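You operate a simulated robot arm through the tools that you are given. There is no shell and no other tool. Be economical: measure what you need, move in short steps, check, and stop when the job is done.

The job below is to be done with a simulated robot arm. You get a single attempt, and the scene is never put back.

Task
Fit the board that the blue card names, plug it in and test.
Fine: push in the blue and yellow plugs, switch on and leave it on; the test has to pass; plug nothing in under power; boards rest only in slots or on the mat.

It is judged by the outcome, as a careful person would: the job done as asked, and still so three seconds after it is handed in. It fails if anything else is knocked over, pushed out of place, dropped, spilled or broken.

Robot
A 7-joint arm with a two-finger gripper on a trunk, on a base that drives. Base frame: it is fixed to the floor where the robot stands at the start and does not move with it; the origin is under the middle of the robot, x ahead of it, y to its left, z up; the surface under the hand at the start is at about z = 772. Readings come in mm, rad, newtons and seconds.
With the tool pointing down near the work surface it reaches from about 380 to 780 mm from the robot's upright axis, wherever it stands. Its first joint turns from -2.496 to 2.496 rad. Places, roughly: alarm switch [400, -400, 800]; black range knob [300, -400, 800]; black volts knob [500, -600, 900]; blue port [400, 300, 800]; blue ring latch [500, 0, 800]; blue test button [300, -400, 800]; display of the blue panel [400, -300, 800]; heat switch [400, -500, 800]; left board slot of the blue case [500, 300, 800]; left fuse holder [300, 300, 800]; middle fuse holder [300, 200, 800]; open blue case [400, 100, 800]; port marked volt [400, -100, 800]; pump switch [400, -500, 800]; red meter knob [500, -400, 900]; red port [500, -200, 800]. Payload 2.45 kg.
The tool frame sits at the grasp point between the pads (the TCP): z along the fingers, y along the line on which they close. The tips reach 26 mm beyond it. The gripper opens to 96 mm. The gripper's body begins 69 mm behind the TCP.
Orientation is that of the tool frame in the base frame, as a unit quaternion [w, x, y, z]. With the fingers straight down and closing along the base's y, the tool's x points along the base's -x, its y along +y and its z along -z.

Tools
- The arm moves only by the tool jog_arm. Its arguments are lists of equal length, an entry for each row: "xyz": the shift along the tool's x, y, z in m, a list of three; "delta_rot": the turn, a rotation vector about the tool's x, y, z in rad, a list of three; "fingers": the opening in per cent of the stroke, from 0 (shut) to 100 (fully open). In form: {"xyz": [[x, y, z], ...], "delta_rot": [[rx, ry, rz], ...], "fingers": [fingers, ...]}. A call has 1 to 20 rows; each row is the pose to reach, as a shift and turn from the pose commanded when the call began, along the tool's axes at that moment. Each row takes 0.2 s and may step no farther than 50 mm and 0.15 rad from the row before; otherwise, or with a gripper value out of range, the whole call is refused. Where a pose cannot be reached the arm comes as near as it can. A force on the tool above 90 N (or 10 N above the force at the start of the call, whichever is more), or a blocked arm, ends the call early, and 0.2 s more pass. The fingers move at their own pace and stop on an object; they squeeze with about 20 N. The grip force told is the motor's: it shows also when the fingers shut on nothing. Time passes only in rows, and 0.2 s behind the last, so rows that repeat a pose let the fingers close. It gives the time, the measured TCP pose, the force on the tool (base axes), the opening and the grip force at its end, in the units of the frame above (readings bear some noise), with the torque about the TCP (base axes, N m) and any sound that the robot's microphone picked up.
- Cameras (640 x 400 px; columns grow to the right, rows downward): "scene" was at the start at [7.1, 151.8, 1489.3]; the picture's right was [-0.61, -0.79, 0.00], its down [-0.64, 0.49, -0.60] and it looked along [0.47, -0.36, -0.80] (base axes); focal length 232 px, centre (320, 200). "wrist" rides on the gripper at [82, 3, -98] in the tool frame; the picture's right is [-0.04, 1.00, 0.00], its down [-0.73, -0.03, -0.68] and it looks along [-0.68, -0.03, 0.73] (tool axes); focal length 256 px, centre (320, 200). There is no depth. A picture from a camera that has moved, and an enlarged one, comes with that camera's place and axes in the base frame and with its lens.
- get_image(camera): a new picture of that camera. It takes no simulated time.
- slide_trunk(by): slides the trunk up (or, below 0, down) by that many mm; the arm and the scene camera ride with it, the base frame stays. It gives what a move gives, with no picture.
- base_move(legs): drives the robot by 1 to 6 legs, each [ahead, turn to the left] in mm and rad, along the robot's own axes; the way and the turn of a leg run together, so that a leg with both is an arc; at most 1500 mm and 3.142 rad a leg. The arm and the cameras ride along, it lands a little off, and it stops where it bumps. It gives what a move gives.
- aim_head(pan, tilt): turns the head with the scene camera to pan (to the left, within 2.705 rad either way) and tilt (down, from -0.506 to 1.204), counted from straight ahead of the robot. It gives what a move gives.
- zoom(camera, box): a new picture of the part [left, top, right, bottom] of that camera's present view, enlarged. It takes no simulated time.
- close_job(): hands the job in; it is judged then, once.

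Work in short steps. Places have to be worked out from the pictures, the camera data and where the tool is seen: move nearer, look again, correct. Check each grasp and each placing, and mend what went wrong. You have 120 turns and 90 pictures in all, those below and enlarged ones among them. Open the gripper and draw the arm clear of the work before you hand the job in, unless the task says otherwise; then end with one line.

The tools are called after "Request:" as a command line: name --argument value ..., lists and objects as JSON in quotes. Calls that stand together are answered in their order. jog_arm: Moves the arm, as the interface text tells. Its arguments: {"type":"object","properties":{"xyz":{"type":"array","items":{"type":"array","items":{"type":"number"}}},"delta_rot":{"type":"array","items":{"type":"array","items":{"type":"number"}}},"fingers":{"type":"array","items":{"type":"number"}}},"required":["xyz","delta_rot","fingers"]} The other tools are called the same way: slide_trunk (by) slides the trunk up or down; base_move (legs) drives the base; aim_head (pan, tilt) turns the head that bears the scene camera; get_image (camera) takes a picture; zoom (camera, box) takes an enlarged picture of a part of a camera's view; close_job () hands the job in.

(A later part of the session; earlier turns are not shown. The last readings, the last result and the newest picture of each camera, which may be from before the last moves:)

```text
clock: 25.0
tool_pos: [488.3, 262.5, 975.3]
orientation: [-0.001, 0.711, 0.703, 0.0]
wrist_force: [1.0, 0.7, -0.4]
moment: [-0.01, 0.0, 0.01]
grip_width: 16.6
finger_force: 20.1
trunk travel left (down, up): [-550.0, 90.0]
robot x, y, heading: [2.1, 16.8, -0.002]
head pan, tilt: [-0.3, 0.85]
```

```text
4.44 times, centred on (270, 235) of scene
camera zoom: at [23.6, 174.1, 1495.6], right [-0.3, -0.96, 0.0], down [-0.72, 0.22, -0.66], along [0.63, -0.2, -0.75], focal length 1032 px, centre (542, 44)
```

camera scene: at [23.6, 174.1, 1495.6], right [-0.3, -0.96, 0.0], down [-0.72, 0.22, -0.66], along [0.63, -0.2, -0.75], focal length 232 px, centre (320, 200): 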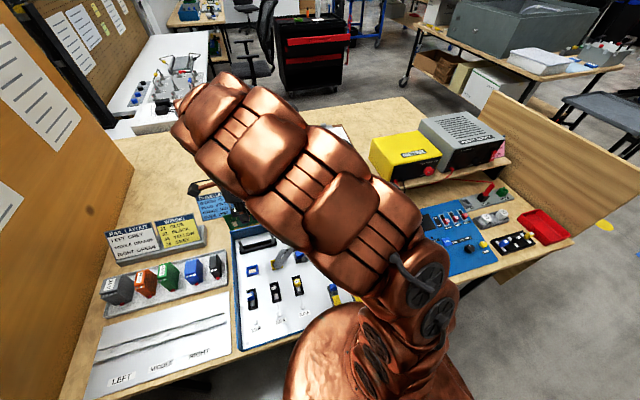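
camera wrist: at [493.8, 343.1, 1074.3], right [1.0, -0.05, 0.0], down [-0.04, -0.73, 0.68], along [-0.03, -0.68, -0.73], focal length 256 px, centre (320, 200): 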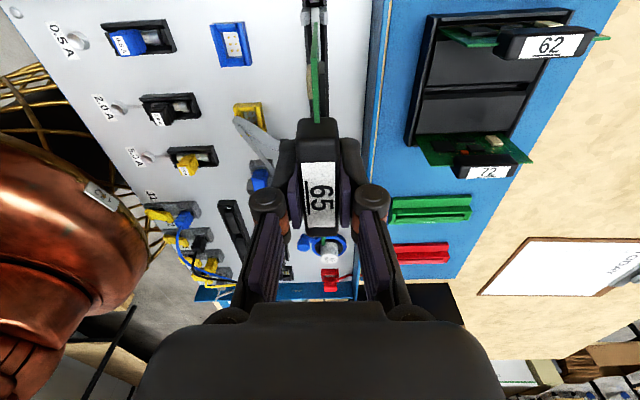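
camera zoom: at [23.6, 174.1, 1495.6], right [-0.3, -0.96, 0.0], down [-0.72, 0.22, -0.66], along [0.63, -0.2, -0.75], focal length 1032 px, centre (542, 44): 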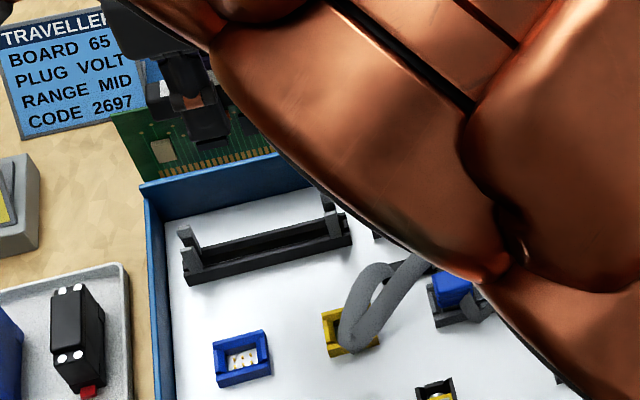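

The board (tool) is over the slot; I estimate the slot centre line x≈489, y≈257 while the board is at x≈491, y≈262 with ~0.01 rad yaw. Correct and lower to just above the guide prongs.

Request:
jog_arm --xyz '[[-0.002, -0.001, 0.02], [-0.004, -0.002, 0.04], [-0.004, -0.002, 0.06], [-0.004, -0.002, 0.06]]' --delta_rot '[[0, 0, -0.012], [0, 0, -0.012], [0, 0, -0.012], [0, 0, -0.012]]' --fingers '[0, 0, 0, 0]'

Request:
zoom --camera "wrist" --box '[260, 0, 380, 140]'

Request:
zoom --camera "scene" --box '[220, 190, 320, 280]'

```text
clock: 26.0
tool_pos: [485.6, 258.9, 915.3]
orientation: [0.0, 0.706, 0.708, 0.0]
wrist_force: [0.5, -0.1, -0.6]
moment: [0.0, -0.02, 0.0]
grip_width: 16.9
finger_force: 19.8
trunk travel left (down, up): [-550.0, 90.0]
robot x, y, heading: [-0.3, 12.8, -0.001]
head pan, tilt: [-0.3, 0.85]
```

```text
2.86 times, centred on (320, 70) of wrist
camera zoom: at [490.0, 338.8, 1013.7], right [1.0, -0.04, 0.0], down [-0.03, -0.73, 0.68], along [-0.03, -0.68, -0.73], focal length 731 px, centre (320, 571)
```

zoom: 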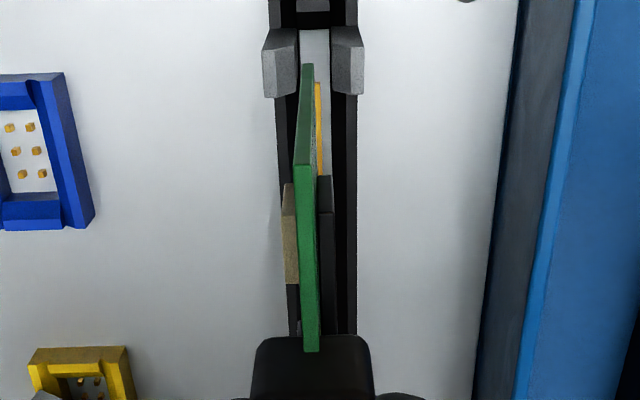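

```text
4.44 times, centred on (270, 235) of scene
camera zoom: at [23.6, 174.1, 1495.7], right [-0.3, -0.96, 0.0], down [-0.72, 0.22, -0.66], along [0.63, -0.2, -0.75], focal length 1032 px, centre (542, 44)
```

zoom: 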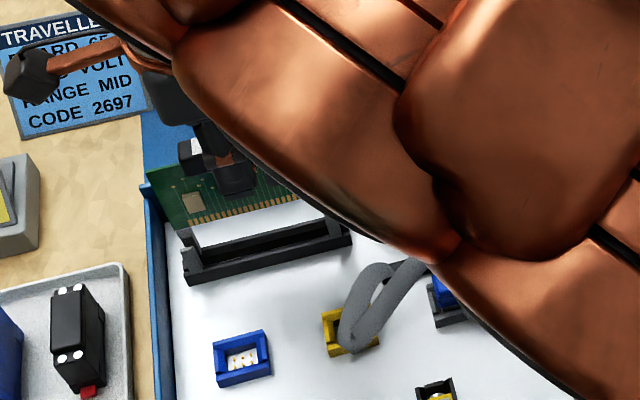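

In both views, the board's +y end lies ~6 mm past the prongs (board end ≈312, prong ≈306), with slot centre y≈253; x is within 1 mm. Shift and check before descending.

Request:
jog_arm --xyz '[[-0.006, 0.0008, 0], [-0.006, 0.0008, 0.002], [-0.006, 0.0008, 0.002]]' --delta_rot '[[0, 0, 0], [0, 0, 0], [0, 0, 0]]' --fingers '[0, 0, 0]'

Request:
zoom --camera "wrist" --box '[280, 0, 360, 120]'

Request:
zoom --camera "scene" --box '[240, 220, 300, 270]'

```text
clock: 26.8
tool_pos: [487.1, 253.1, 913.5]
orientation: [0.0, 0.706, 0.708, 0.0]
wrist_force: [-0.6, -0.6, -0.1]
moment: [0.03, -0.02, 0.0]
grip_width: 16.7
finger_force: 20.4
trunk travel left (down, up): [-550.0, 90.0]
robot x, y, heading: [-5.8, 16.8, 0.004]
head pan, tilt: [-0.3, 0.85]
```

```text
3.33 times, centred on (320, 60) of wrist
camera zoom: at [491.0, 332.9, 1011.8], right [1.0, -0.04, 0.0], down [-0.03, -0.73, 0.68], along [-0.03, -0.68, -0.73], focal length 853 px, centre (320, 667)
```

zoom: 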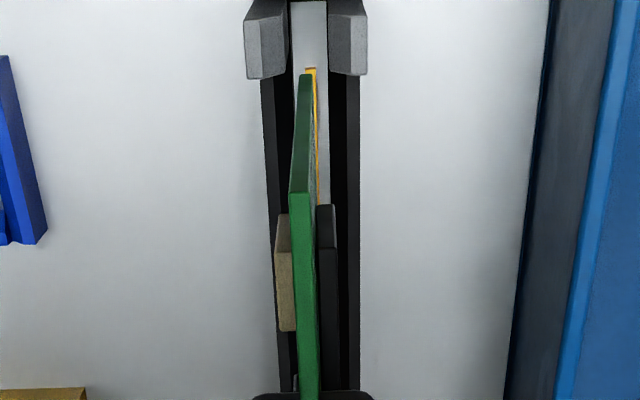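

```text
8.00 times, centred on (270, 245) of scene
camera zoom: at [23.6, 174.0, 1495.6], right [-0.3, -0.96, 0.0], down [-0.72, 0.22, -0.66], along [0.63, -0.2, -0.75], focal length 1858 px, centre (720, -160)
```

zoom: 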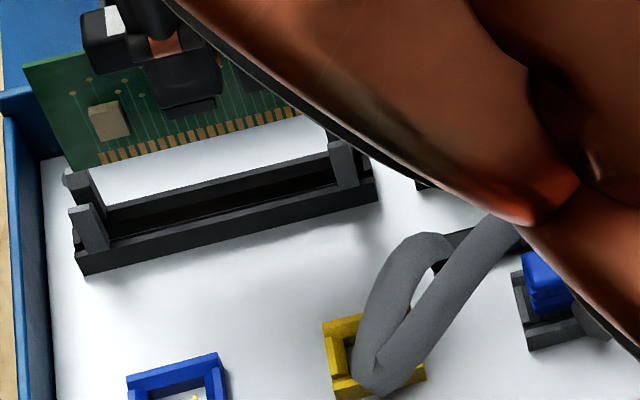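

The board hovers centred over the slot (x matched; y within ~2 mm). Descend 35 mm in small steps between the prongs.

Request:
jog_arm --xyz '[[0.001, 0, 0.006], [0.001, 0, 0.012], [0.001, 0, 0.018], [0.001, 0, 0.024], [0.001, 0, 0.03], [0.001, 0, 0.035], [0.001, 0, 0.035]]' --delta_rot '[[0, 0, 0], [0, 0, 0], [0, 0, 0], [0, 0, 0], [0, 0, 0], [0, 0, 0], [0, 0, 0]]' --fingers '[0, 0, 0, 0, 0, 0, 0]'

Request:
zoom --camera "scene" --box '[240, 220, 300, 270]'

Request:
zoom --camera "wrist" --box '[270, 0, 370, 130]'

```text
clock: 28.4
tool_pos: [486.1, 253.1, 878.5]
orientation: [0.0, 0.706, 0.708, 0.0]
wrist_force: [0.6, -0.7, -0.7]
moment: [0.01, -0.02, -0.02]
grip_width: 16.5
finger_force: 20.4
trunk travel left (down, up): [-550.0, 90.0]
robot x, y, heading: [-1.8, 17.6, -0.002]
head pan, tilt: [-0.3, 0.85]
```

```text
8.00 times, centred on (270, 245) of scene
camera zoom: at [23.6, 174.0, 1495.6], right [-0.3, -0.96, 0.0], down [-0.72, 0.22, -0.66], along [0.63, -0.2, -0.75], focal length 1858 px, centre (720, -160)
```

zoom: 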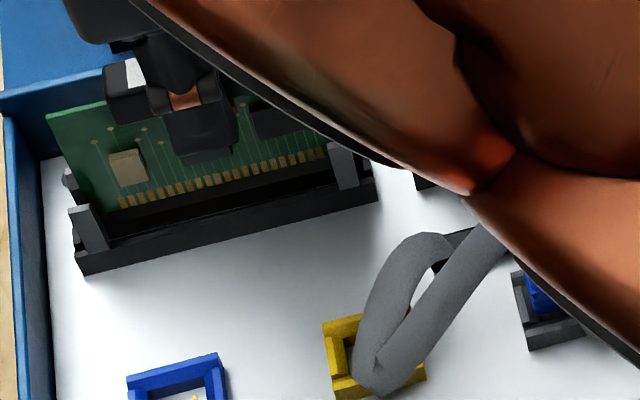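

```text
3.08 times, centred on (320, 65) of wrist
camera zoom: at [491.1, 333.4, 976.8], right [1.0, -0.04, 0.0], down [-0.03, -0.73, 0.68], along [-0.03, -0.68, -0.73], focal length 788 px, centre (320, 615)
```

zoom: 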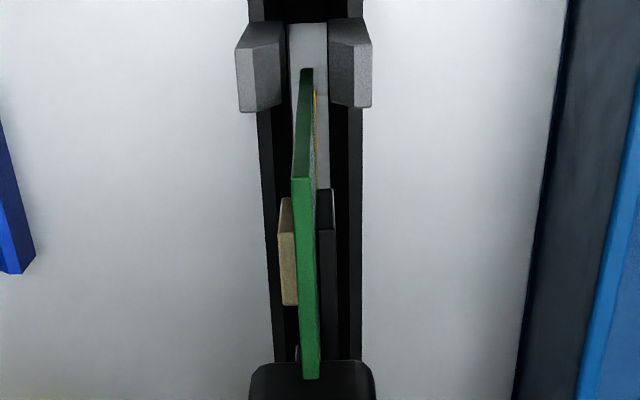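

No contact so far; the board sits between the prongs. Continue down and push until it seats.

Request:
jog_arm --xyz '[[0, 0, 0.004], [0, 0, 0.008], [0, 0, 0.012], [0, 0, 0.015], [0, 0, 0.018], [0, 0, 0.021], [0, 0, 0.024], [0, 0, 0.024]]' --delta_rot '[[0, 0, 0], [0, 0, 0], [0, 0, 0], [0, 0, 0], [0, 0, 0], [0, 0, 0], [0, 0, 0], [0, 0, 0]]' --fingers '[0, 0, 0, 0, 0, 0, 0, 0]'

Request:
zoom --camera "scene" --box '[240, 220, 300, 270]'

```text
clock: 30.2
tool_pos: [487.6, 253.6, 853.8]
orientation: [0.0, 0.707, 0.708, -0.001]
wrist_force: [-0.2, 10.6, 2.8]
moment: [0.5, 0.05, -0.05]
grip_width: 16.5
finger_force: 20.3
trunk travel left (down, up): [-550.0, 90.0]
robot x, y, heading: [2.0, 17.0, -0.003]
head pan, tilt: [-0.3, 0.85]
```

```text
8.00 times, centred on (270, 245) of scene
camera zoom: at [23.4, 174.6, 1495.6], right [-0.3, -0.96, 0.0], down [-0.72, 0.22, -0.66], along [0.63, -0.2, -0.75], focal length 1858 px, centre (720, -160)
```

zoom: 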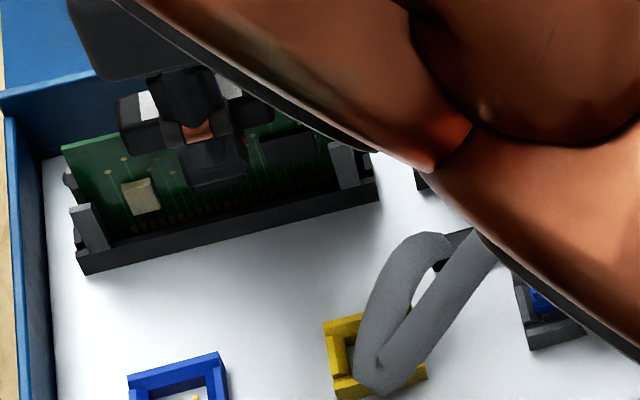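

A sideways force of 10 N toward +y appears: the board presses the −y guide, so shift +1.5 mm in y and press down further.

Request:
jog_arm --xyz '[[0.0015, 0, 0], [0.0015, 0, 0.003], [0.0015, 0, 0.006], [0.0015, 0, 0.009], [0.0015, 0, 0.012], [0.0015, 0, 0.012]]' --delta_rot '[[0, 0, 0], [0, 0, 0], [0, 0, 0], [0, 0, 0], [0, 0, 0], [0, 0, 0]]' --fingers '[0, 0, 0, 0, 0, 0]'

Request:
zoom --camera "scene" --box '[240, 220, 300, 270]'

```text
clock: 31.6
tool_pos: [487.1, 254.1, 843.5]
orientation: [0.0, 0.707, 0.707, -0.001]
wrist_force: [1.0, -1.1, 15.0]
moment: [-0.04, -0.02, 0.01]
grip_width: 16.2
finger_force: 20.2
trunk travel left (down, up): [-550.0, 90.0]
robot x, y, heading: [-3.3, 14.8, 0.0]
head pan, tilt: [-0.3, 0.85]
```

```text
8.00 times, centred on (270, 245) of scene
camera zoom: at [23.0, 173.7, 1495.7], right [-0.3, -0.96, 0.0], down [-0.72, 0.22, -0.66], along [0.63, -0.2, -0.75], focal length 1858 px, centre (720, -160)
```

zoom: 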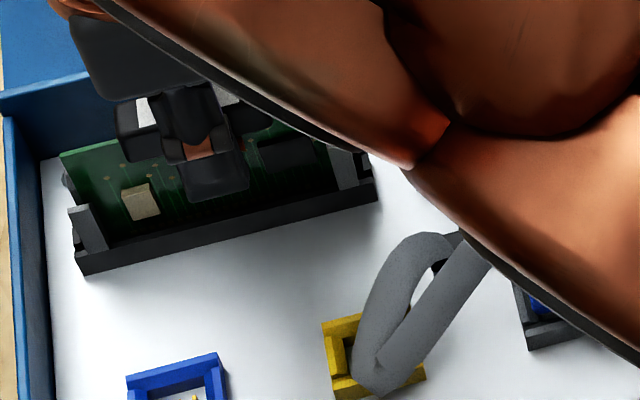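

The fingers likely slid on the handle (board moved only ~2 mm). Release, rise, and compare its height with board 95.

Request:
jog_arm --xyz '[[0, 0, -0.001], [0, 0, -0.001], [0, 0, -0.001], [0, 0, -0.03], [0, 0, -0.07], [-0.04, 0, -0.1], [-0.06, 0, -0.1], [-0.06, 0, -0.1]]' --delta_rot '[[0, 0, 0], [0, 0, 0], [0, 0, 0], [0, 0, 0], [0, 0, 0], [0, 0, 0], [0, 0, 0], [0, 0, 0]]' --fingers '[50, 50, 50, 50, 50, 50, 50, 50]'

Request:
get_image --camera "wrist"

Request:
zoom --camera "scene" --box '[225, 200, 345, 280]'

```text
clock: 33.4
tool_pos: [485.1, 192.9, 941.9]
orientation: [0.001, 0.707, 0.707, 0.001]
wrist_force: [0.7, -0.6, 0.0]
moment: [0.02, -0.02, 0.0]
grip_width: 47.9
finger_force: 0.1
trunk travel left (down, up): [-550.0, 90.0]
robot x, y, heading: [3.0, 16.6, -0.001]
head pan, tilt: [-0.3, 0.85]
```

```text
41 pictures are left
camera wrist: at [491.0, 274.1, 1040.0], right [1.0, -0.04, 0.0], down [-0.03, -0.73, 0.68], along [-0.03, -0.68, -0.73], focal length 256 px, centre (320, 200)
```

wrist: 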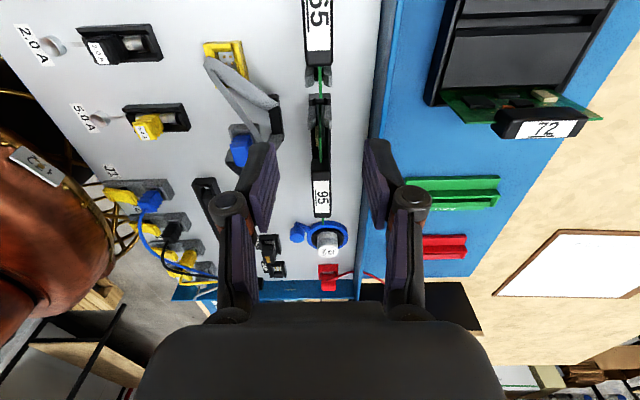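

```text
5.00 times, centred on (285, 240) of scene
camera zoom: at [23.5, 174.0, 1495.6], right [-0.3, -0.96, 0.0], down [-0.72, 0.22, -0.66], along [0.63, -0.2, -0.75], focal length 1161 px, centre (495, 0)
```

zoom: 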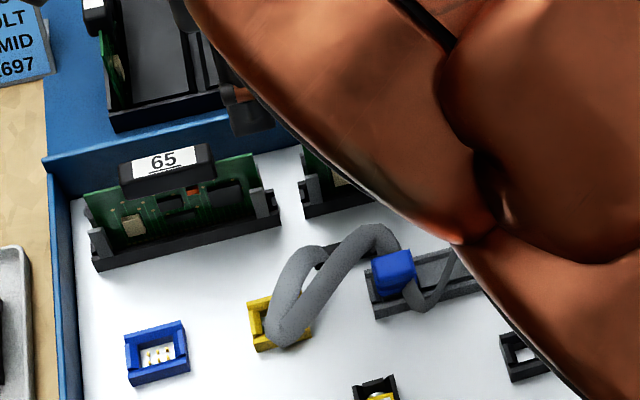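

Request:
jog_arm --xyz '[[0, -0.03, -0.04], [0, -0.08, -0.04], [0, -0.12, -0.04], [0, -0.12, -0.04]]' --delta_rot '[[0, 0, 0], [0, 0, 0], [0, 0, 0], [0, 0, 0]]' --fingers '[50, 50, 50, 50]'

Request:
get_image --camera "wrist"

Request:
zoom --camera "scene" --box '[225, 200, 345, 280]'

```text
clock: 34.4
tool_pos: [366.2, 191.5, 981.6]
orientation: [0.0, 0.707, 0.708, 0.0]
wrist_force: [-0.5, 0.1, 0.7]
moment: [0.0, 0.0, 0.02]
grip_width: 48.1
finger_force: 0.0
trunk travel left (down, up): [-550.0, 90.0]
robot x, y, heading: [-0.0, 20.2, -0.0]
head pan, tilt: [-0.3, 0.85]
```

```text
39 pictures are left
camera wrist: at [371.1, 272.9, 1079.5], right [1.0, -0.04, 0.0], down [-0.03, -0.73, 0.68], along [-0.03, -0.68, -0.73], focal length 256 px, centre (320, 200)
```

wrist: 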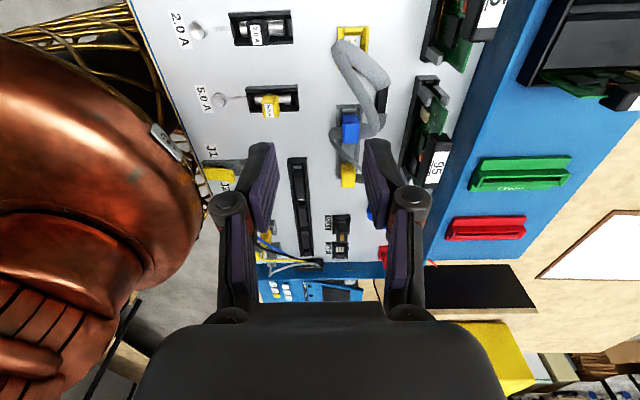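

```text
5.00 times, centred on (285, 240) of scene
camera zoom: at [23.5, 174.0, 1495.7], right [-0.3, -0.96, 0.0], down [-0.72, 0.22, -0.66], along [0.63, -0.2, -0.75], focal length 1161 px, centre (495, 0)
```

zoom: 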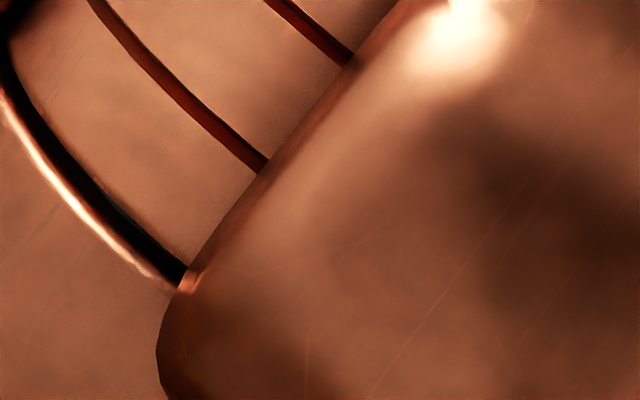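

I close the fingers and go over the handle to press the board down from above.

Request:
jog_arm --xyz '[[0.015, 0.04, 0], [0.03, 0.08, 0], [0.05, 0.12, 0.0], [0.062, 0.121, 0.03], [0.062, 0.121, 0.07], [0.062, 0.121, 0.09], [0.062, 0.121, 0.094], [0.062, 0.121, 0.098], [0.062, 0.121, 0.102], [0.062, 0.121, 0.105], [0.062, 0.121, 0.105]]' --delta_rot '[[0, 0, 0], [0, 0, 0], [0, 0, 0], [0, 0, 0], [0, 0, 0], [0, 0, 0], [0, 0, 0], [0, 0, 0], [0, 0, 0], [0, 0, 0], [0, 0, 0]]' --fingers '[0, 0, 0, 0, 0, 0, 0, 0, 0, 0, 0]'

```text
clock: 36.6
tool_pos: [489.0, 256.9, 887.1]
orientation: [0.003, 0.706, 0.708, 0.008]
wrist_force: [-15.6, -9.7, 55.9]
moment: [-0.65, 0.5, -0.12]
grip_width: 5.7
finger_force: 20.1
trunk travel left (down, up): [-550.0, 90.0]
robot x, y, heading: [1.2, 16.8, 0.001]
head pan, tilt: [-0.3, 0.85]
stopped in row 10: the force on the tool passed its limit at 99 N (the readings are from after the stop); the commanded pose is now the measured one
```

Force limit hit at tip height ≈861. I lift and look at both boards.

Request:
jog_arm --xyz '[[0, 0, -0.02], [0, 0, -0.05], [-0.04, 0, -0.07], [-0.06, 0, -0.07], [-0.06, 0, -0.07]]' --delta_rot '[[0, 0, 0], [0, 0, 0], [0, 0, 0], [0, 0, 0], [0, 0, 0]]' --fingers '[0, 0, 0, 0, 0]'

Request:
zoom --camera "wrist" --box '[270, 0, 370, 230]'

Request:
zoom --camera "scene" --box '[230, 205, 330, 265]'

```text
clock: 37.8
tool_pos: [488.0, 195.8, 951.7]
orientation: [0.002, 0.707, 0.708, 0.005]
wrist_force: [-0.6, -0.2, 0.5]
moment: [0.0, -0.01, 0.02]
grip_width: 0.0
finger_force: 19.9
trunk travel left (down, up): [-550.0, 90.0]
robot x, y, heading: [1.7, 14.6, 0.002]
head pan, tilt: [-0.3, 0.85]
```

```text
1.74 times, centred on (320, 115) of wrist
camera zoom: at [492.0, 276.3, 1049.8], right [1.0, -0.04, 0.01], down [-0.03, -0.74, 0.68], along [-0.02, -0.68, -0.74], focal length 445 px, centre (320, 348)
```

zoom: 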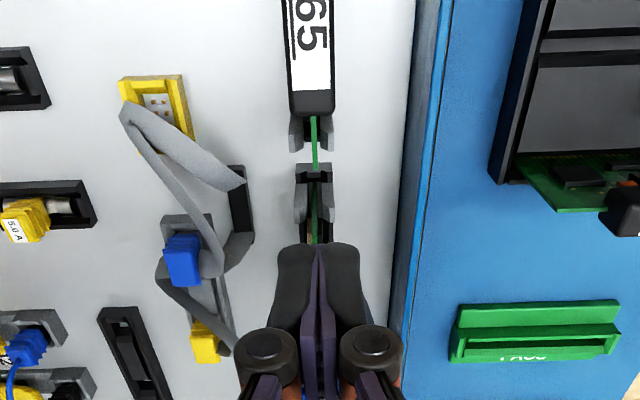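

```text
6.40 times, centred on (280, 235) of scene
camera zoom: at [23.5, 174.0, 1495.6], right [-0.3, -0.96, 0.0], down [-0.72, 0.22, -0.66], along [0.63, -0.2, -0.75], focal length 1486 px, centre (576, -24)
```

zoom: 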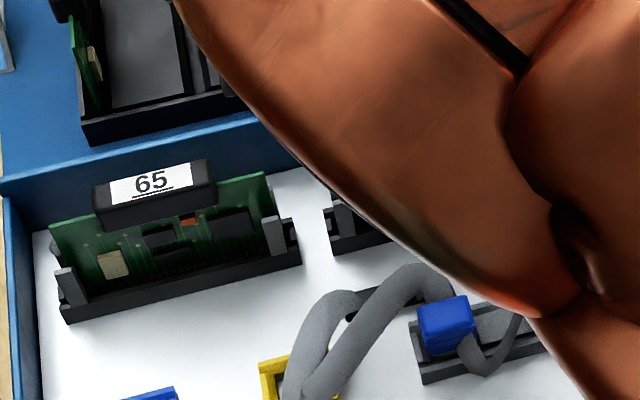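

To compare seating, I swing the arm right for an unobstructed head view of both slots and the plugs.

Request:
jog_arm --xyz '[[-0.03, 0, -0.03], [-0.06, 0, -0.06], [-0.1, 0, -0.06], [-0.15, 0, -0.06], [-0.2, 0, -0.06], [-0.25, 0, -0.06], [-0.3, 0, -0.06], [-0.35, 0, -0.06], [-0.4, 0, -0.06], [-0.45, 0, -0.06], [-0.5, 0, -0.06], [-0.5, 0, -0.06]]' --delta_rot '[[0, 0, 0], [0, 0, 0], [0, 0, 0], [0, 0, 0], [0, 0, 0], [0, 0, 0], [0, 0, 0], [0, 0, 0], [0, 0, 0], [0, 0, 0], [0, 0, 0], [0, 0, 0]]' --fingers '[0, 0, 0, 0, 0, 0, 0, 0, 0, 0, 0, 0]'

Request:
zoom --camera "scene" --box '[230, 205, 350, 285]'

```text
clock: 40.4
tool_pos: [493.1, -303.0, 1006.5]
orientation: [0.002, 0.706, 0.708, 0.006]
wrist_force: [0.4, 0.2, -0.2]
moment: [-0.01, 0.0, 0.0]
grip_width: 0.0
finger_force: 20.2
trunk travel left (down, up): [-550.0, 90.0]
robot x, y, heading: [-2.3, 12.7, -0.006]
head pan, tilt: [-0.3, 0.85]
```

```text
5.00 times, centred on (290, 245) of scene
camera zoom: at [23.6, 173.5, 1495.7], right [-0.3, -0.96, 0.0], down [-0.72, 0.22, -0.66], along [0.63, -0.2, -0.75], focal length 1161 px, centre (470, -25)
```

zoom: 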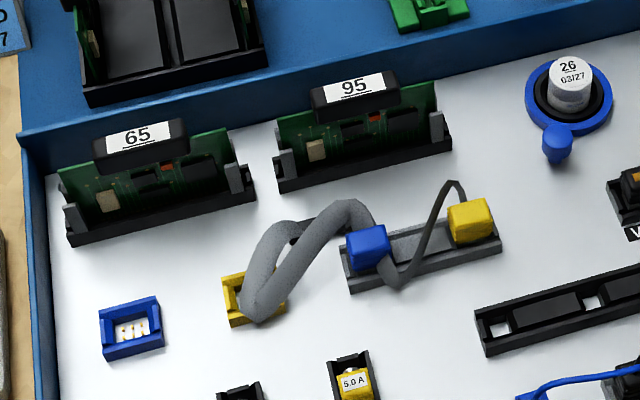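

Board 65 sits at the same height as board 95: seated. Now the plugs: blue plug ≈(401,125,812), blue port ≈(397,278), yellow plug ≈(402,56), yellow port ≈(396,202). I go above the blue plug, closing along y (its cable leaves on the +x side).

Request:
jog_arm --xyz '[[0.04, -0.008, 0], [0.08, -0.016, 0], [0.12, -0.024, 0], [0.16, -0.032, 0], [0.2, -0.04, 0], [0.24, -0.048, 0], [0.28, -0.056, 0], [0.32, -0.064, 0.0], [0.36, -0.072, 0.02], [0.4, -0.08, 0.04], [0.428, -0.092, 0.07], [0.428, -0.092, 0.1], [0.428, -0.092, 0.1]]' --delta_rot '[[0, 0, -0.143], [0, 0, -0.286], [0, 0, -0.429], [0, 0, -0.572], [0, 0, -0.715], [0, 0, -0.858], [0, 0, -1.0], [0, 0, -1.143], [0, 0, -1.286], [0, 0, -1.429], [0, 0, -1.5708], [0, 0, -1.5708], [0, 0, -1.5708]]' --fingers '[45, 45, 45, 45, 45, 45, 45, 45, 45, 45, 45, 45, 45]'

Request:
get_image --camera "wrist"

```text
clock: 43.2
tool_pos: [398.5, 125.4, 911.8]
orientation: [0.006, -0.001, 1.0, 0.002]
wrist_force: [0.1, 0.2, 0.6]
moment: [-0.03, 0.01, 0.02]
grip_width: 43.2
finger_force: 0.2
trunk travel left (down, up): [-550.0, 90.0]
robot x, y, heading: [-4.4, 15.2, -0.0]
head pan, tilt: [-0.3, 0.85]
```

```text
34 pictures are left
camera wrist: at [316.2, 127.8, 1009.3], right [0.04, 1.0, 0.01], down [0.73, -0.03, 0.69], along [0.69, -0.02, -0.73], focal length 256 px, centre (320, 200)
```

wrist: 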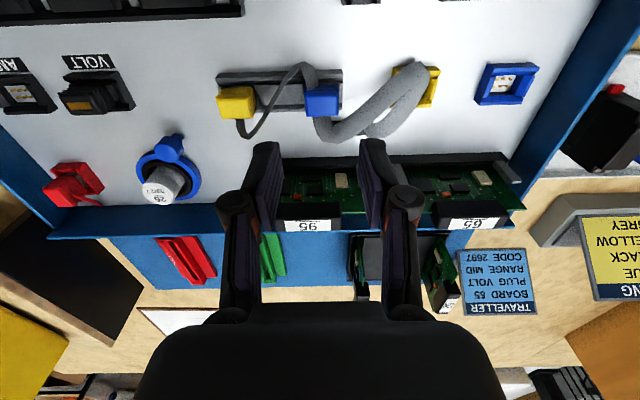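

Plug appears 2.7 mm further +y. I shift, descend to z≈824 (tips ≈798) and close.

Request:
jog_arm --xyz '[[0, 0.0027, 0.04], [0, 0.0027, 0.07], [0, 0.0027, 0.08], [0, 0.0027, 0.088], [0, 0.0027, 0.088], [0, 0.0027, 0.088], [0, 0.0027, 0.088]]' --delta_rot '[[0, 0, 0], [0, 0, 0], [0, 0, 0], [0, 0, 0], [0, 0, 0], [0, 0, 0], [0, 0, 0]]' --fingers '[45, 45, 45, 45, 0, 0, 0]'

Request:
zoom --camera "wrist" --box '[200, 30, 560, 255]'

```text
clock: 44.8
tool_pos: [399.3, 127.5, 820.4]
orientation: [0.006, -0.001, 1.0, 0.003]
wrist_force: [0.1, 0.6, 0.0]
moment: [0.0, -0.01, -0.01]
grip_width: 25.0
finger_force: 19.9
trunk travel left (down, up): [-550.0, 90.0]
robot x, y, heading: [1.1, 16.6, -0.003]
head pan, tilt: [-0.3, 0.85]
```

```text
1.78 times, centred on (380, 142) of wrist
camera zoom: at [317.8, 129.7, 919.8], right [0.04, 1.0, 0.01], down [0.73, -0.03, 0.69], along [0.69, -0.02, -0.73], focal length 455 px, centre (213, 302)
```

zoom: 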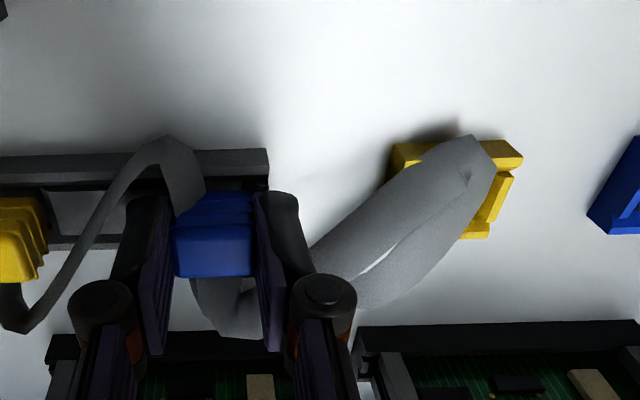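

Blue plug gripped (25 mm). Lift 50 mm and check.

Request:
jog_arm --xyz '[[0, 0, -0.015], [0, 0, -0.03], [0, 0, -0.05], [0, 0, -0.05]]' --delta_rot '[[0, 0, 0], [0, 0, 0], [0, 0, 0], [0, 0, 0]]' --fingers '[0, 0, 0, 0]'

Request:
get_image --camera "wrist"

Request:
zoom --camera "scene" --box '[230, 205, 350, 285]'

```text
clock: 45.8
tool_pos: [397.4, 127.0, 872.5]
orientation: [0.005, -0.001, 1.0, 0.003]
wrist_force: [-0.1, -1.0, -0.9]
moment: [0.0, -0.01, -0.01]
grip_width: 24.8
finger_force: 20.0
trunk travel left (down, up): [-550.0, 90.0]
robot x, y, heading: [-1.8, 11.9, 0.002]
head pan, tilt: [-0.3, 0.85]
```

```text
32 pictures are left
camera wrist: at [316.2, 129.3, 969.7], right [0.04, 1.0, 0.01], down [0.73, -0.03, 0.69], along [0.68, -0.02, -0.73], focal length 256 px, centre (320, 200)
```

wrist: 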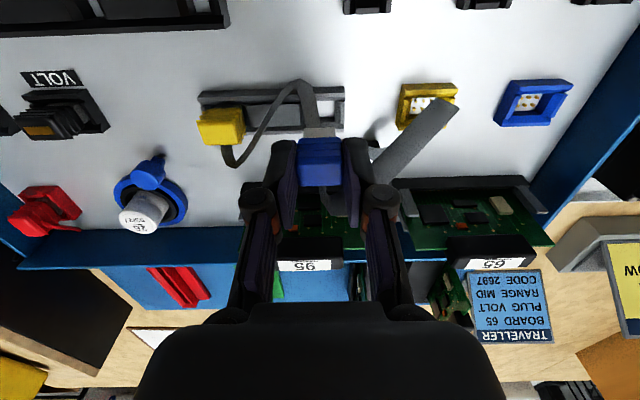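

```text
5.00 times, centred on (290, 245) of scene
camera zoom: at [23.6, 174.0, 1495.6], right [-0.3, -0.96, 0.0], down [-0.72, 0.22, -0.66], along [0.63, -0.2, -0.75], focal length 1161 px, centre (470, -25)
```

zoom: 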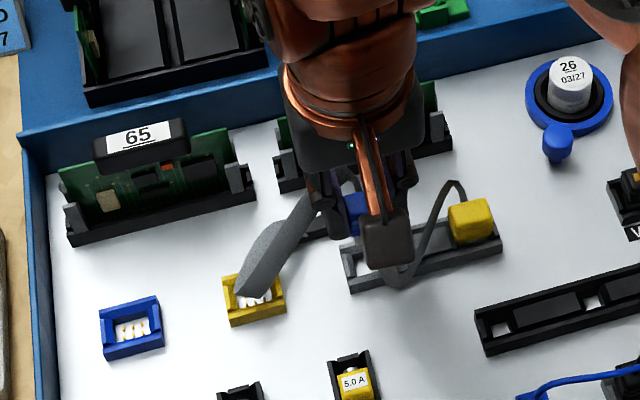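

Plug is held. Blue port estimated at (397, 281). Move above it at the same height.

Request:
jog_arm --xyz '[[0, 0.035, 0], [0, 0.07, 0], [0, 0.105, 0], [0, 0.14, 0], [0, 0.154, 0], [0, 0.154, 0]]' --delta_rot '[[0, 0, 0], [0, 0, 0], [0, 0, 0], [0, 0, 0], [0, 0, 0], [0, 0, 0]]' --fingers '[0, 0, 0, 0, 0, 0]'

Request:
zoom --camera "wrist" --box '[200, 30, 440, 210]'

Request:
zoom --camera "scene" --box '[230, 225, 320, 290]'

```text
clock: 47.2
tool_pos: [396.7, 283.8, 871.6]
orientation: [0.005, 0.0, 1.0, 0.002]
wrist_force: [0.2, 0.2, -0.5]
moment: [0.02, 0.04, 0.01]
grip_width: 24.6
finger_force: 19.9
trunk travel left (down, up): [-550.0, 90.0]
robot x, y, heading: [5.1, 14.8, 0.001]
head pan, tilt: [-0.3, 0.85]
```

```text
2.22 times, centred on (320, 120) of wrist
camera zoom: at [315.6, 285.2, 969.7], right [0.04, 1.0, 0.01], down [0.73, -0.03, 0.69], along [0.69, -0.02, -0.73], focal length 569 px, centre (320, 378)
```

zoom: 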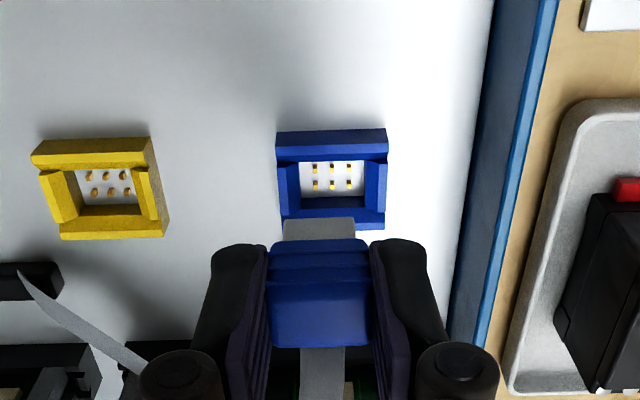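

```text
6.15 times, centred on (275, 258) of scene
camera zoom: at [23.5, 174.1, 1495.6], right [-0.3, -0.96, 0.0], down [-0.72, 0.22, -0.66], along [0.63, -0.2, -0.75], focal length 1429 px, centre (597, -154)
```

zoom: 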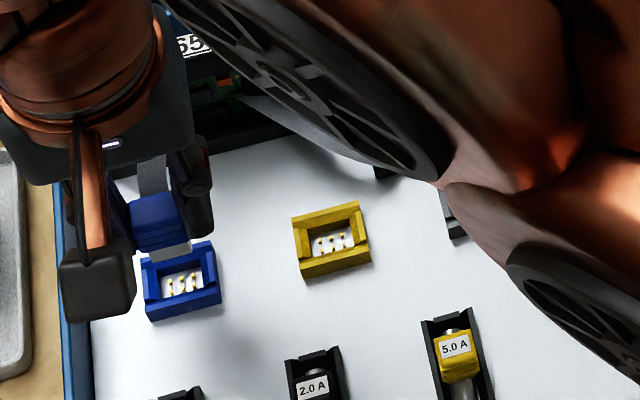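

Plug is ~3.7 mm short in +y of the port's pins; x agrees. Shift and descend slowly.

Request:
jog_arm --xyz '[[0, 0.0037, 0], [0, 0.0037, 0.01], [0.0002, 0.0037, 0.02], [0.0003, 0.0037, 0.028], [0.0004, 0.0037, 0.034], [0.0004, 0.0037, 0.038], [0.0004, 0.0037, 0.038]]' --delta_rot '[[0, 0, 0], [0, 0, 0], [0, 0, 0], [0, 0, 0], [0, 0, 0], [0, 0, 0], [0, 0, 0]]' --fingers '[0, 0, 0, 0, 0, 0, 0]'

Request:
zoom --camera "wrist" --box '[230, 60, 410, 210]'

Request:
zoom --camera "scene" --box '[230, 225, 290, 275]'

```text
clock: 48.8
tool_pos: [397.3, 286.9, 834.8]
orientation: [0.005, 0.0, 1.0, 0.003]
wrist_force: [0.0, -0.1, 0.3]
moment: [-0.03, 0.01, 0.03]
grip_width: 25.0
finger_force: 20.3
trunk travel left (down, up): [-550.0, 90.0]
robot x, y, heading: [-0.3, 14.9, 0.001]
head pan, tilt: [-0.3, 0.85]
```

```text
2.67 times, centred on (320, 135) of wrist
camera zoom: at [317.1, 287.5, 932.8], right [0.04, 1.0, 0.01], down [0.73, -0.03, 0.69], along [0.69, -0.02, -0.73], focal length 683 px, centre (320, 373)
```

zoom: 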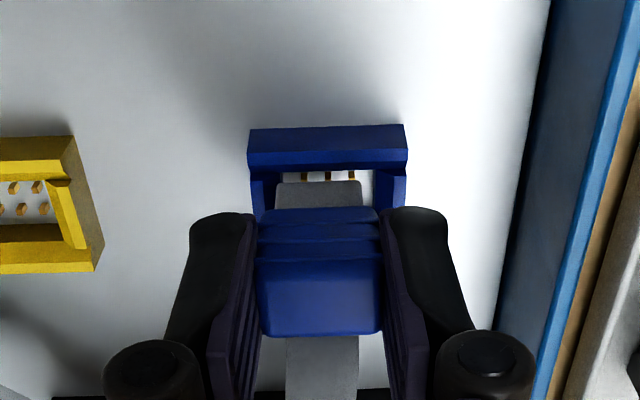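

```text
8.00 times, centred on (260, 250) of scene
camera zoom: at [23.6, 174.1, 1495.6], right [-0.3, -0.96, 0.0], down [-0.72, 0.22, -0.66], along [0.63, -0.2, -0.75], focal length 1858 px, centre (800, -200)
```

zoom: 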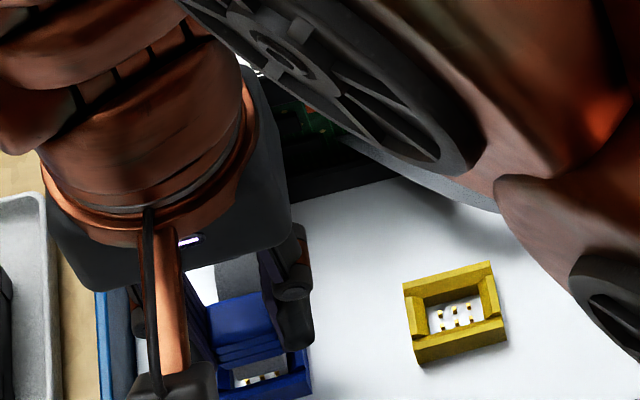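

Port centre still ~1.8 mm further +y, and by relative measures ~1 mm toward −x. Adjust and descend gently with force readings.

Request:
jog_arm --xyz '[[0.001, 0.0018, 0], [0.001, 0.0018, 0.003], [0.001, 0.0018, 0.006], [0.001, 0.0018, 0.009], [0.001, 0.0018, 0.011], [0.001, 0.0018, 0.011]]' --delta_rot '[[0, 0, 0], [0, 0, 0], [0, 0, 0], [0, 0, 0], [0, 0, 0], [0, 0, 0]]' --fingers '[0, 0, 0, 0, 0, 0]'

Request:
zoom --camera "wrist" --box '[230, 60, 410, 210]'

```text
clock: 50.2
tool_pos: [396.7, 288.4, 824.1]
orientation: [0.006, 0.0, 1.0, 0.001]
wrist_force: [8.7, 1.1, 0.1]
moment: [0.03, -0.42, -0.03]
grip_width: 24.8
finger_force: 20.4
trunk travel left (down, up): [-550.0, 90.0]
robot x, y, heading: [1.4, 18.0, -0.0]
head pan, tilt: [-0.3, 0.85]
```

```text
2.67 times, centred on (320, 135) of wrist
camera zoom: at [316.7, 289.2, 921.5], right [0.04, 1.0, 0.01], down [0.73, -0.03, 0.69], along [0.69, -0.02, -0.73], focal length 683 px, centre (320, 373)
```

zoom: 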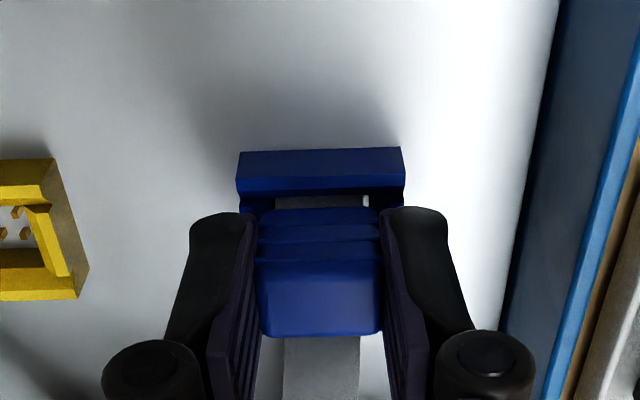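

Nose is in the port, touching its −x wall (8.7 N); shift +1 mm x and push on down.

Request:
jog_arm --xyz '[[-0.001, 0, 0], [-0.001, 0, 0.003], [-0.001, 0, 0.006], [-0.001, 0, 0.009], [-0.001, 0, 0.009]]' --delta_rot '[[0, 0, 0], [0, 0, 0], [0, 0, 0], [0, 0, 0], [0, 0, 0]]' --fingers '[0, 0, 0, 0, 0]'

```text
clock: 51.4
tool_pos: [397.8, 287.4, 816.3]
orientation: [0.005, -0.002, 1.0, 0.003]
wrist_force: [-1.5, 0.5, 14.6]
moment: [0.02, -0.01, -0.04]
grip_width: 24.4
finger_force: 19.6
trunk travel left (down, up): [-550.0, 90.0]
robot x, y, heading: [-0.8, 16.0, 0.002]
head pan, tilt: [-0.3, 0.85]
```

Push 14.6 N reached (grip slip limit). Release, close above, and press the plug home from the top.

Request:
jog_arm --xyz '[[0, 0, 0], [0, 0, 0], [0, 0, -0.02], [0, 0, -0.05], [0, 0, -0.05], [0, 0, -0.05], [0, 0, -0.05], [0, 0, -0.035], [0, 0, -0.028], [0, 0, -0.024], [0, 0, -0.021], [0, 0, -0.018], [0, 0, -0.016], [0, 0, -0.016]]' --delta_rot '[[0, 0, 0], [0, 0, 0], [0, 0, 0], [0, 0, 0], [0, 0, 0], [0, 0, 0], [0, 0, 0], [0, 0, 0], [0, 0, 0], [0, 0, 0], [0, 0, 0], [0, 0, 0], [0, 0, 0], [0, 0, 0]]' --fingers '[45, 45, 45, 45, 0, 0, 0, 0, 0, 0, 0, 0, 0, 0]'

Request:
zoom --camera "wrist" --box '[230, 60, 410, 210]'

```text
clock: 54.5
tool_pos: [399.5, 291.0, 837.8]
orientation: [0.011, -0.002, 1.0, 0.008]
wrist_force: [-7.8, 4.7, 57.7]
moment: [0.11, 0.45, -0.03]
grip_width: 6.0
finger_force: 20.2
trunk travel left (down, up): [-550.0, 90.0]
robot x, y, heading: [-0.5, 13.2, 0.002]
head pan, tilt: [-0.3, 0.85]
stopped in row 14: the force on the tool passed its limit at 92 N (the readings are from after the stop); the commanded pose is now the measured one
```

```text
2.67 times, centred on (320, 135) of wrist
camera zoom: at [317.0, 291.1, 933.3], right [0.04, 1.0, 0.02], down [0.72, -0.04, 0.7], along [0.7, -0.01, -0.72], focal length 683 px, centre (320, 373)
```

zoom: 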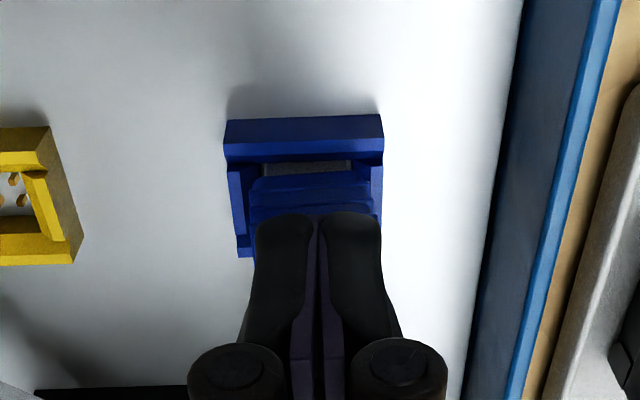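

Pressed to 92 N; the plug appears inside the port. Lift, straighten the small tilt, and go above the yellow plug at about (400, 58).

Request:
jog_arm --xyz '[[0, 0, -0.03], [0, 0, -0.06], [0, -0.045, -0.075], [0, -0.09, -0.075], [0, -0.135, -0.075], [0, -0.18, -0.075], [0, -0.22, -0.075], [0, -0.232, -0.075], [0, -0.232, -0.075]]' --delta_rot '[[0, 0, 0], [0.008, 0.011, 0.002], [0.016, 0.022, 0.004], [0.016, 0.022, 0.004], [0.016, 0.022, 0.004], [0.016, 0.022, 0.004], [0.016, 0.022, 0.004], [0.016, 0.022, 0.004], [0.016, 0.022, 0.004]]' --fingers '[0, 0, 0, 45, 45, 45, 45, 45, 45]'

Request:
get_image --camera "wrist"

Request:
zoom --camera "scene" --box '[230, 205, 350, 285]'

```text
clock: 56.5
tool_pos: [399.3, 56.2, 907.7]
orientation: [-0.004, 0.001, 1.0, -0.003]
wrist_force: [0.4, -0.5, 0.2]
moment: [0.01, -0.01, -0.02]
grip_width: 43.0
finger_force: 0.0
trunk travel left (down, up): [-550.0, 90.0]
robot x, y, heading: [1.4, 13.0, 0.001]
head pan, tilt: [-0.3, 0.85]
```

```text
24 pictures are left
camera wrist: at [318.9, 60.0, 1005.2], right [0.04, 1.0, -0.01], down [0.74, -0.03, 0.67], along [0.67, -0.03, -0.74], focal length 256 px, centre (320, 200)
```

wrist: 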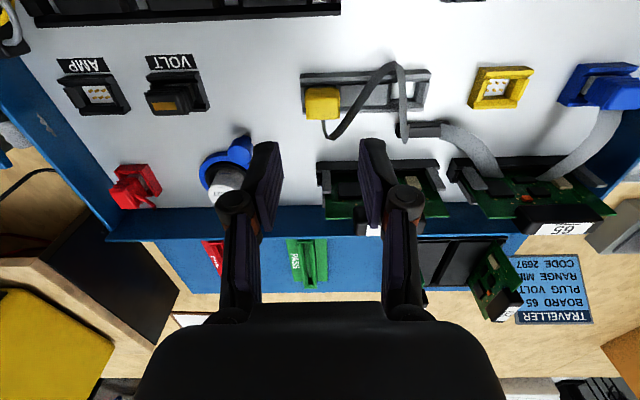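

```text
5.00 times, centred on (290, 245) of scene
camera zoom: at [23.5, 173.9, 1495.7], right [-0.3, -0.96, 0.0], down [-0.72, 0.22, -0.66], along [0.63, -0.2, -0.75], focal length 1161 px, centre (470, -25)
```

zoom: 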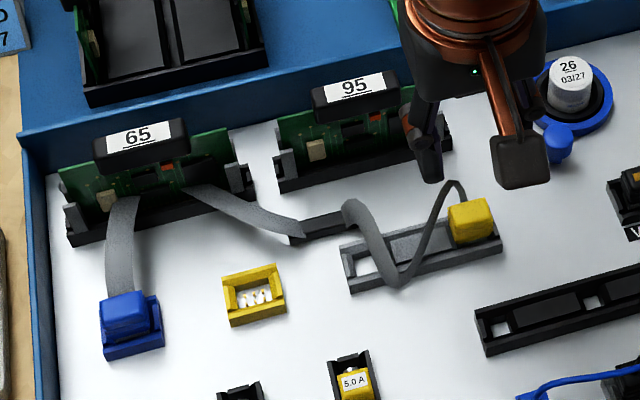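

Blue plug is in its port, yellow port is clear. Descend on the yellow plug (centred within ~1 mm) and grip.

Request:
jog_arm --xyz '[[0, 0.001, 0.04], [0, 0.001, 0.07], [0, 0.001, 0.08], [0, 0.001, 0.087], [0, 0.001, 0.087], [0, 0.001, 0.087], [0, 0.001, 0.087], [0, 0.001, 0.065], [0, 0.001, 0.04], [0, 0.001, 0.04]]' --delta_rot '[[0, 0, 0], [0, 0, 0], [0, 0, 0], [0, 0, 0], [0, 0, 0], [0, 0, 0], [0, 0, 0], [0, 0, 0], [0, 0, 0], [0, 0, 0]]' --fingers '[45, 45, 45, 45, 0, 0, 0, 0, 0, 0]'

Request:
get_image --camera "wrist"

```text
clock: 58.7
tool_pos: [398.9, 58.6, 866.7]
orientation: [-0.004, 0.001, 1.0, -0.003]
wrist_force: [-0.1, -0.6, 1.5]
moment: [-0.01, -0.02, -0.01]
grip_width: 24.6
finger_force: 19.8
trunk travel left (down, up): [-550.0, 90.0]
robot x, y, heading: [-0.7, 14.0, -0.002]
head pan, tilt: [-0.3, 0.85]
```

```text
22 pictures are left
camera wrist: at [318.9, 60.4, 965.3], right [0.04, 1.0, -0.01], down [0.74, -0.03, 0.67], along [0.67, -0.03, -0.74], focal length 256 px, centre (320, 200)
```

wrist: 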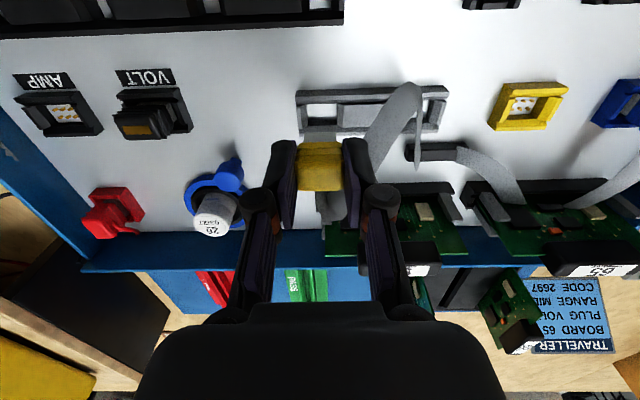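

Yellow plug gripped. By reference to the blue port, the yellow port should be at TCP ≈(396.4, 213.5). Move above it and check.

Request:
jog_arm --xyz '[[0.0, 0.035, -0.01], [0.001, 0.07, -0.01], [0.002, 0.105, -0.01], [0.0023, 0.14, -0.01], [0.0023, 0.155, 0], [0.0023, 0.155, 0]]' --delta_rot '[[0, 0, 0], [0, 0, 0], [0, 0, 0], [0, 0, 0], [0, 0, 0], [0, 0, 0]]' --fingers '[0, 0, 0, 0, 0, 0]'

Request:
zoom --camera "wrist" --box '[200, 30, 440, 210]'

```text
clock: 60.1
tool_pos: [397.5, 212.2, 864.6]
orientation: [-0.004, 0.001, 1.0, -0.004]
wrist_force: [0.8, 0.0, -0.7]
moment: [-0.04, 0.01, -0.03]
grip_width: 24.8
finger_force: 19.7
trunk travel left (down, up): [-550.0, 90.0]
robot x, y, heading: [0.7, 17.3, -0.001]
head pan, tilt: [-0.3, 0.85]
```

```text
2.22 times, centred on (320, 120) of wrist
camera zoom: at [318.4, 215.4, 963.4], right [0.04, 1.0, -0.01], down [0.74, -0.03, 0.67], along [0.67, -0.03, -0.74], focal length 569 px, centre (320, 378)
```

zoom: 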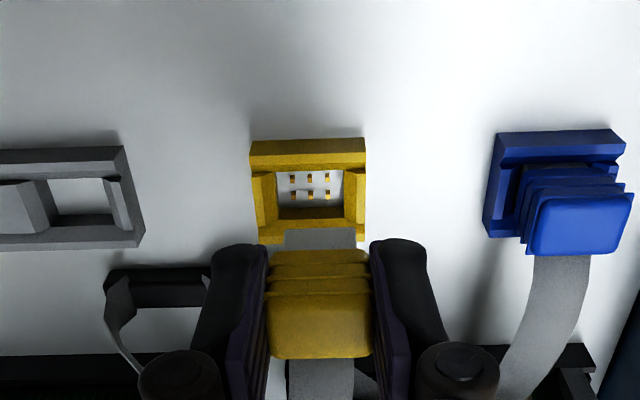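

Port pins are ~3.4 mm toward −y; x offset equals that of the successful blue insertion. Shift and descend to z≈834, then look.

Request:
jog_arm --xyz '[[0.0003, -0.0034, 0], [0.0003, -0.0034, 0.01], [0.0003, -0.0034, 0.02], [0.0003, -0.0034, 0.03], [0.0003, -0.0034, 0.03]]' --delta_rot '[[0, 0, 0], [0, 0, 0], [0, 0, 0], [0, 0, 0], [0, 0, 0]]' --fingers '[0, 0, 0, 0, 0]'

Request:
zoom --camera "wrist" --box '[230, 60, 410, 210]'

```text
clock: 61.3
tool_pos: [397.6, 208.3, 834.6]
orientation: [-0.004, 0.001, 1.0, -0.003]
wrist_force: [0.3, -0.4, 0.0]
moment: [0.01, -0.02, 0.0]
grip_width: 24.5
finger_force: 20.1
trunk travel left (down, up): [-550.0, 90.0]
robot x, y, heading: [-0.4, 15.6, -0.004]
head pan, tilt: [-0.3, 0.85]
```

```text
2.67 times, centred on (320, 135) of wrist
camera zoom: at [317.3, 211.5, 933.5], right [0.04, 1.0, -0.01], down [0.74, -0.03, 0.67], along [0.67, -0.03, -0.74], focal length 683 px, centre (320, 373)
```

zoom: 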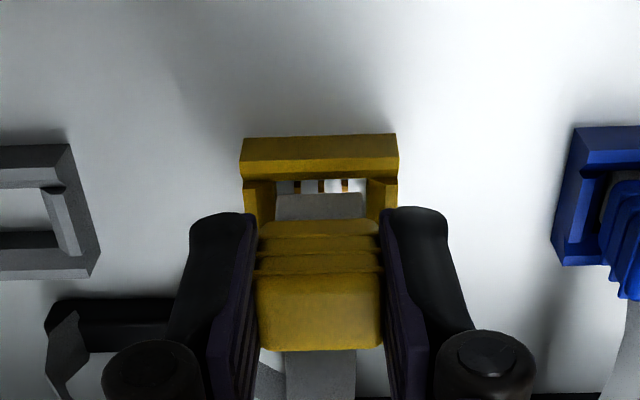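

Aligned (port centre u≈320). Descend further, watching forces.

Request:
jog_arm --xyz '[[0, 0, 0.004], [0, 0, 0.008], [0, 0, 0.011], [0, 0, 0.014], [0, 0, 0.014]]' --delta_rot '[[0, 0, 0], [0, 0, 0], [0, 0, 0], [0, 0, 0], [0, 0, 0]]' --fingers '[0, 0, 0, 0, 0]'

```text
clock: 62.5
tool_pos: [397.3, 209.1, 821.8]
orientation: [-0.003, 0.001, 1.0, -0.004]
wrist_force: [8.1, -0.1, 0.6]
moment: [0.01, -0.33, -0.02]
grip_width: 24.8
finger_force: 19.8
trunk travel left (down, up): [-550.0, 90.0]
robot x, y, heading: [1.8, 17.1, -0.001]
head pan, tilt: [-0.3, 0.85]
```

Again the −x wall touches (8 N); shift +1 mm x and push down.

Request:
jog_arm --xyz '[[-0.001, 0, 0], [-0.001, 0, 0.003], [-0.001, 0, 0.006], [-0.001, 0, 0.008], [-0.001, 0, 0.008]]' --delta_rot '[[0, 0, 0], [0, 0, 0], [0, 0, 0], [0, 0, 0], [0, 0, 0]]' --fingers '[0, 0, 0, 0, 0]'

```text
clock: 63.7
tool_pos: [397.2, 208.5, 812.9]
orientation: [-0.004, 0.001, 1.0, -0.004]
wrist_force: [-2.9, 4.0, 14.7]
moment: [0.13, 0.09, 0.02]
grip_width: 24.6
finger_force: 19.7
trunk travel left (down, up): [-550.0, 90.0]
robot x, y, heading: [0.3, 15.3, 0.006]
head pan, tilt: [-0.3, 0.85]
```

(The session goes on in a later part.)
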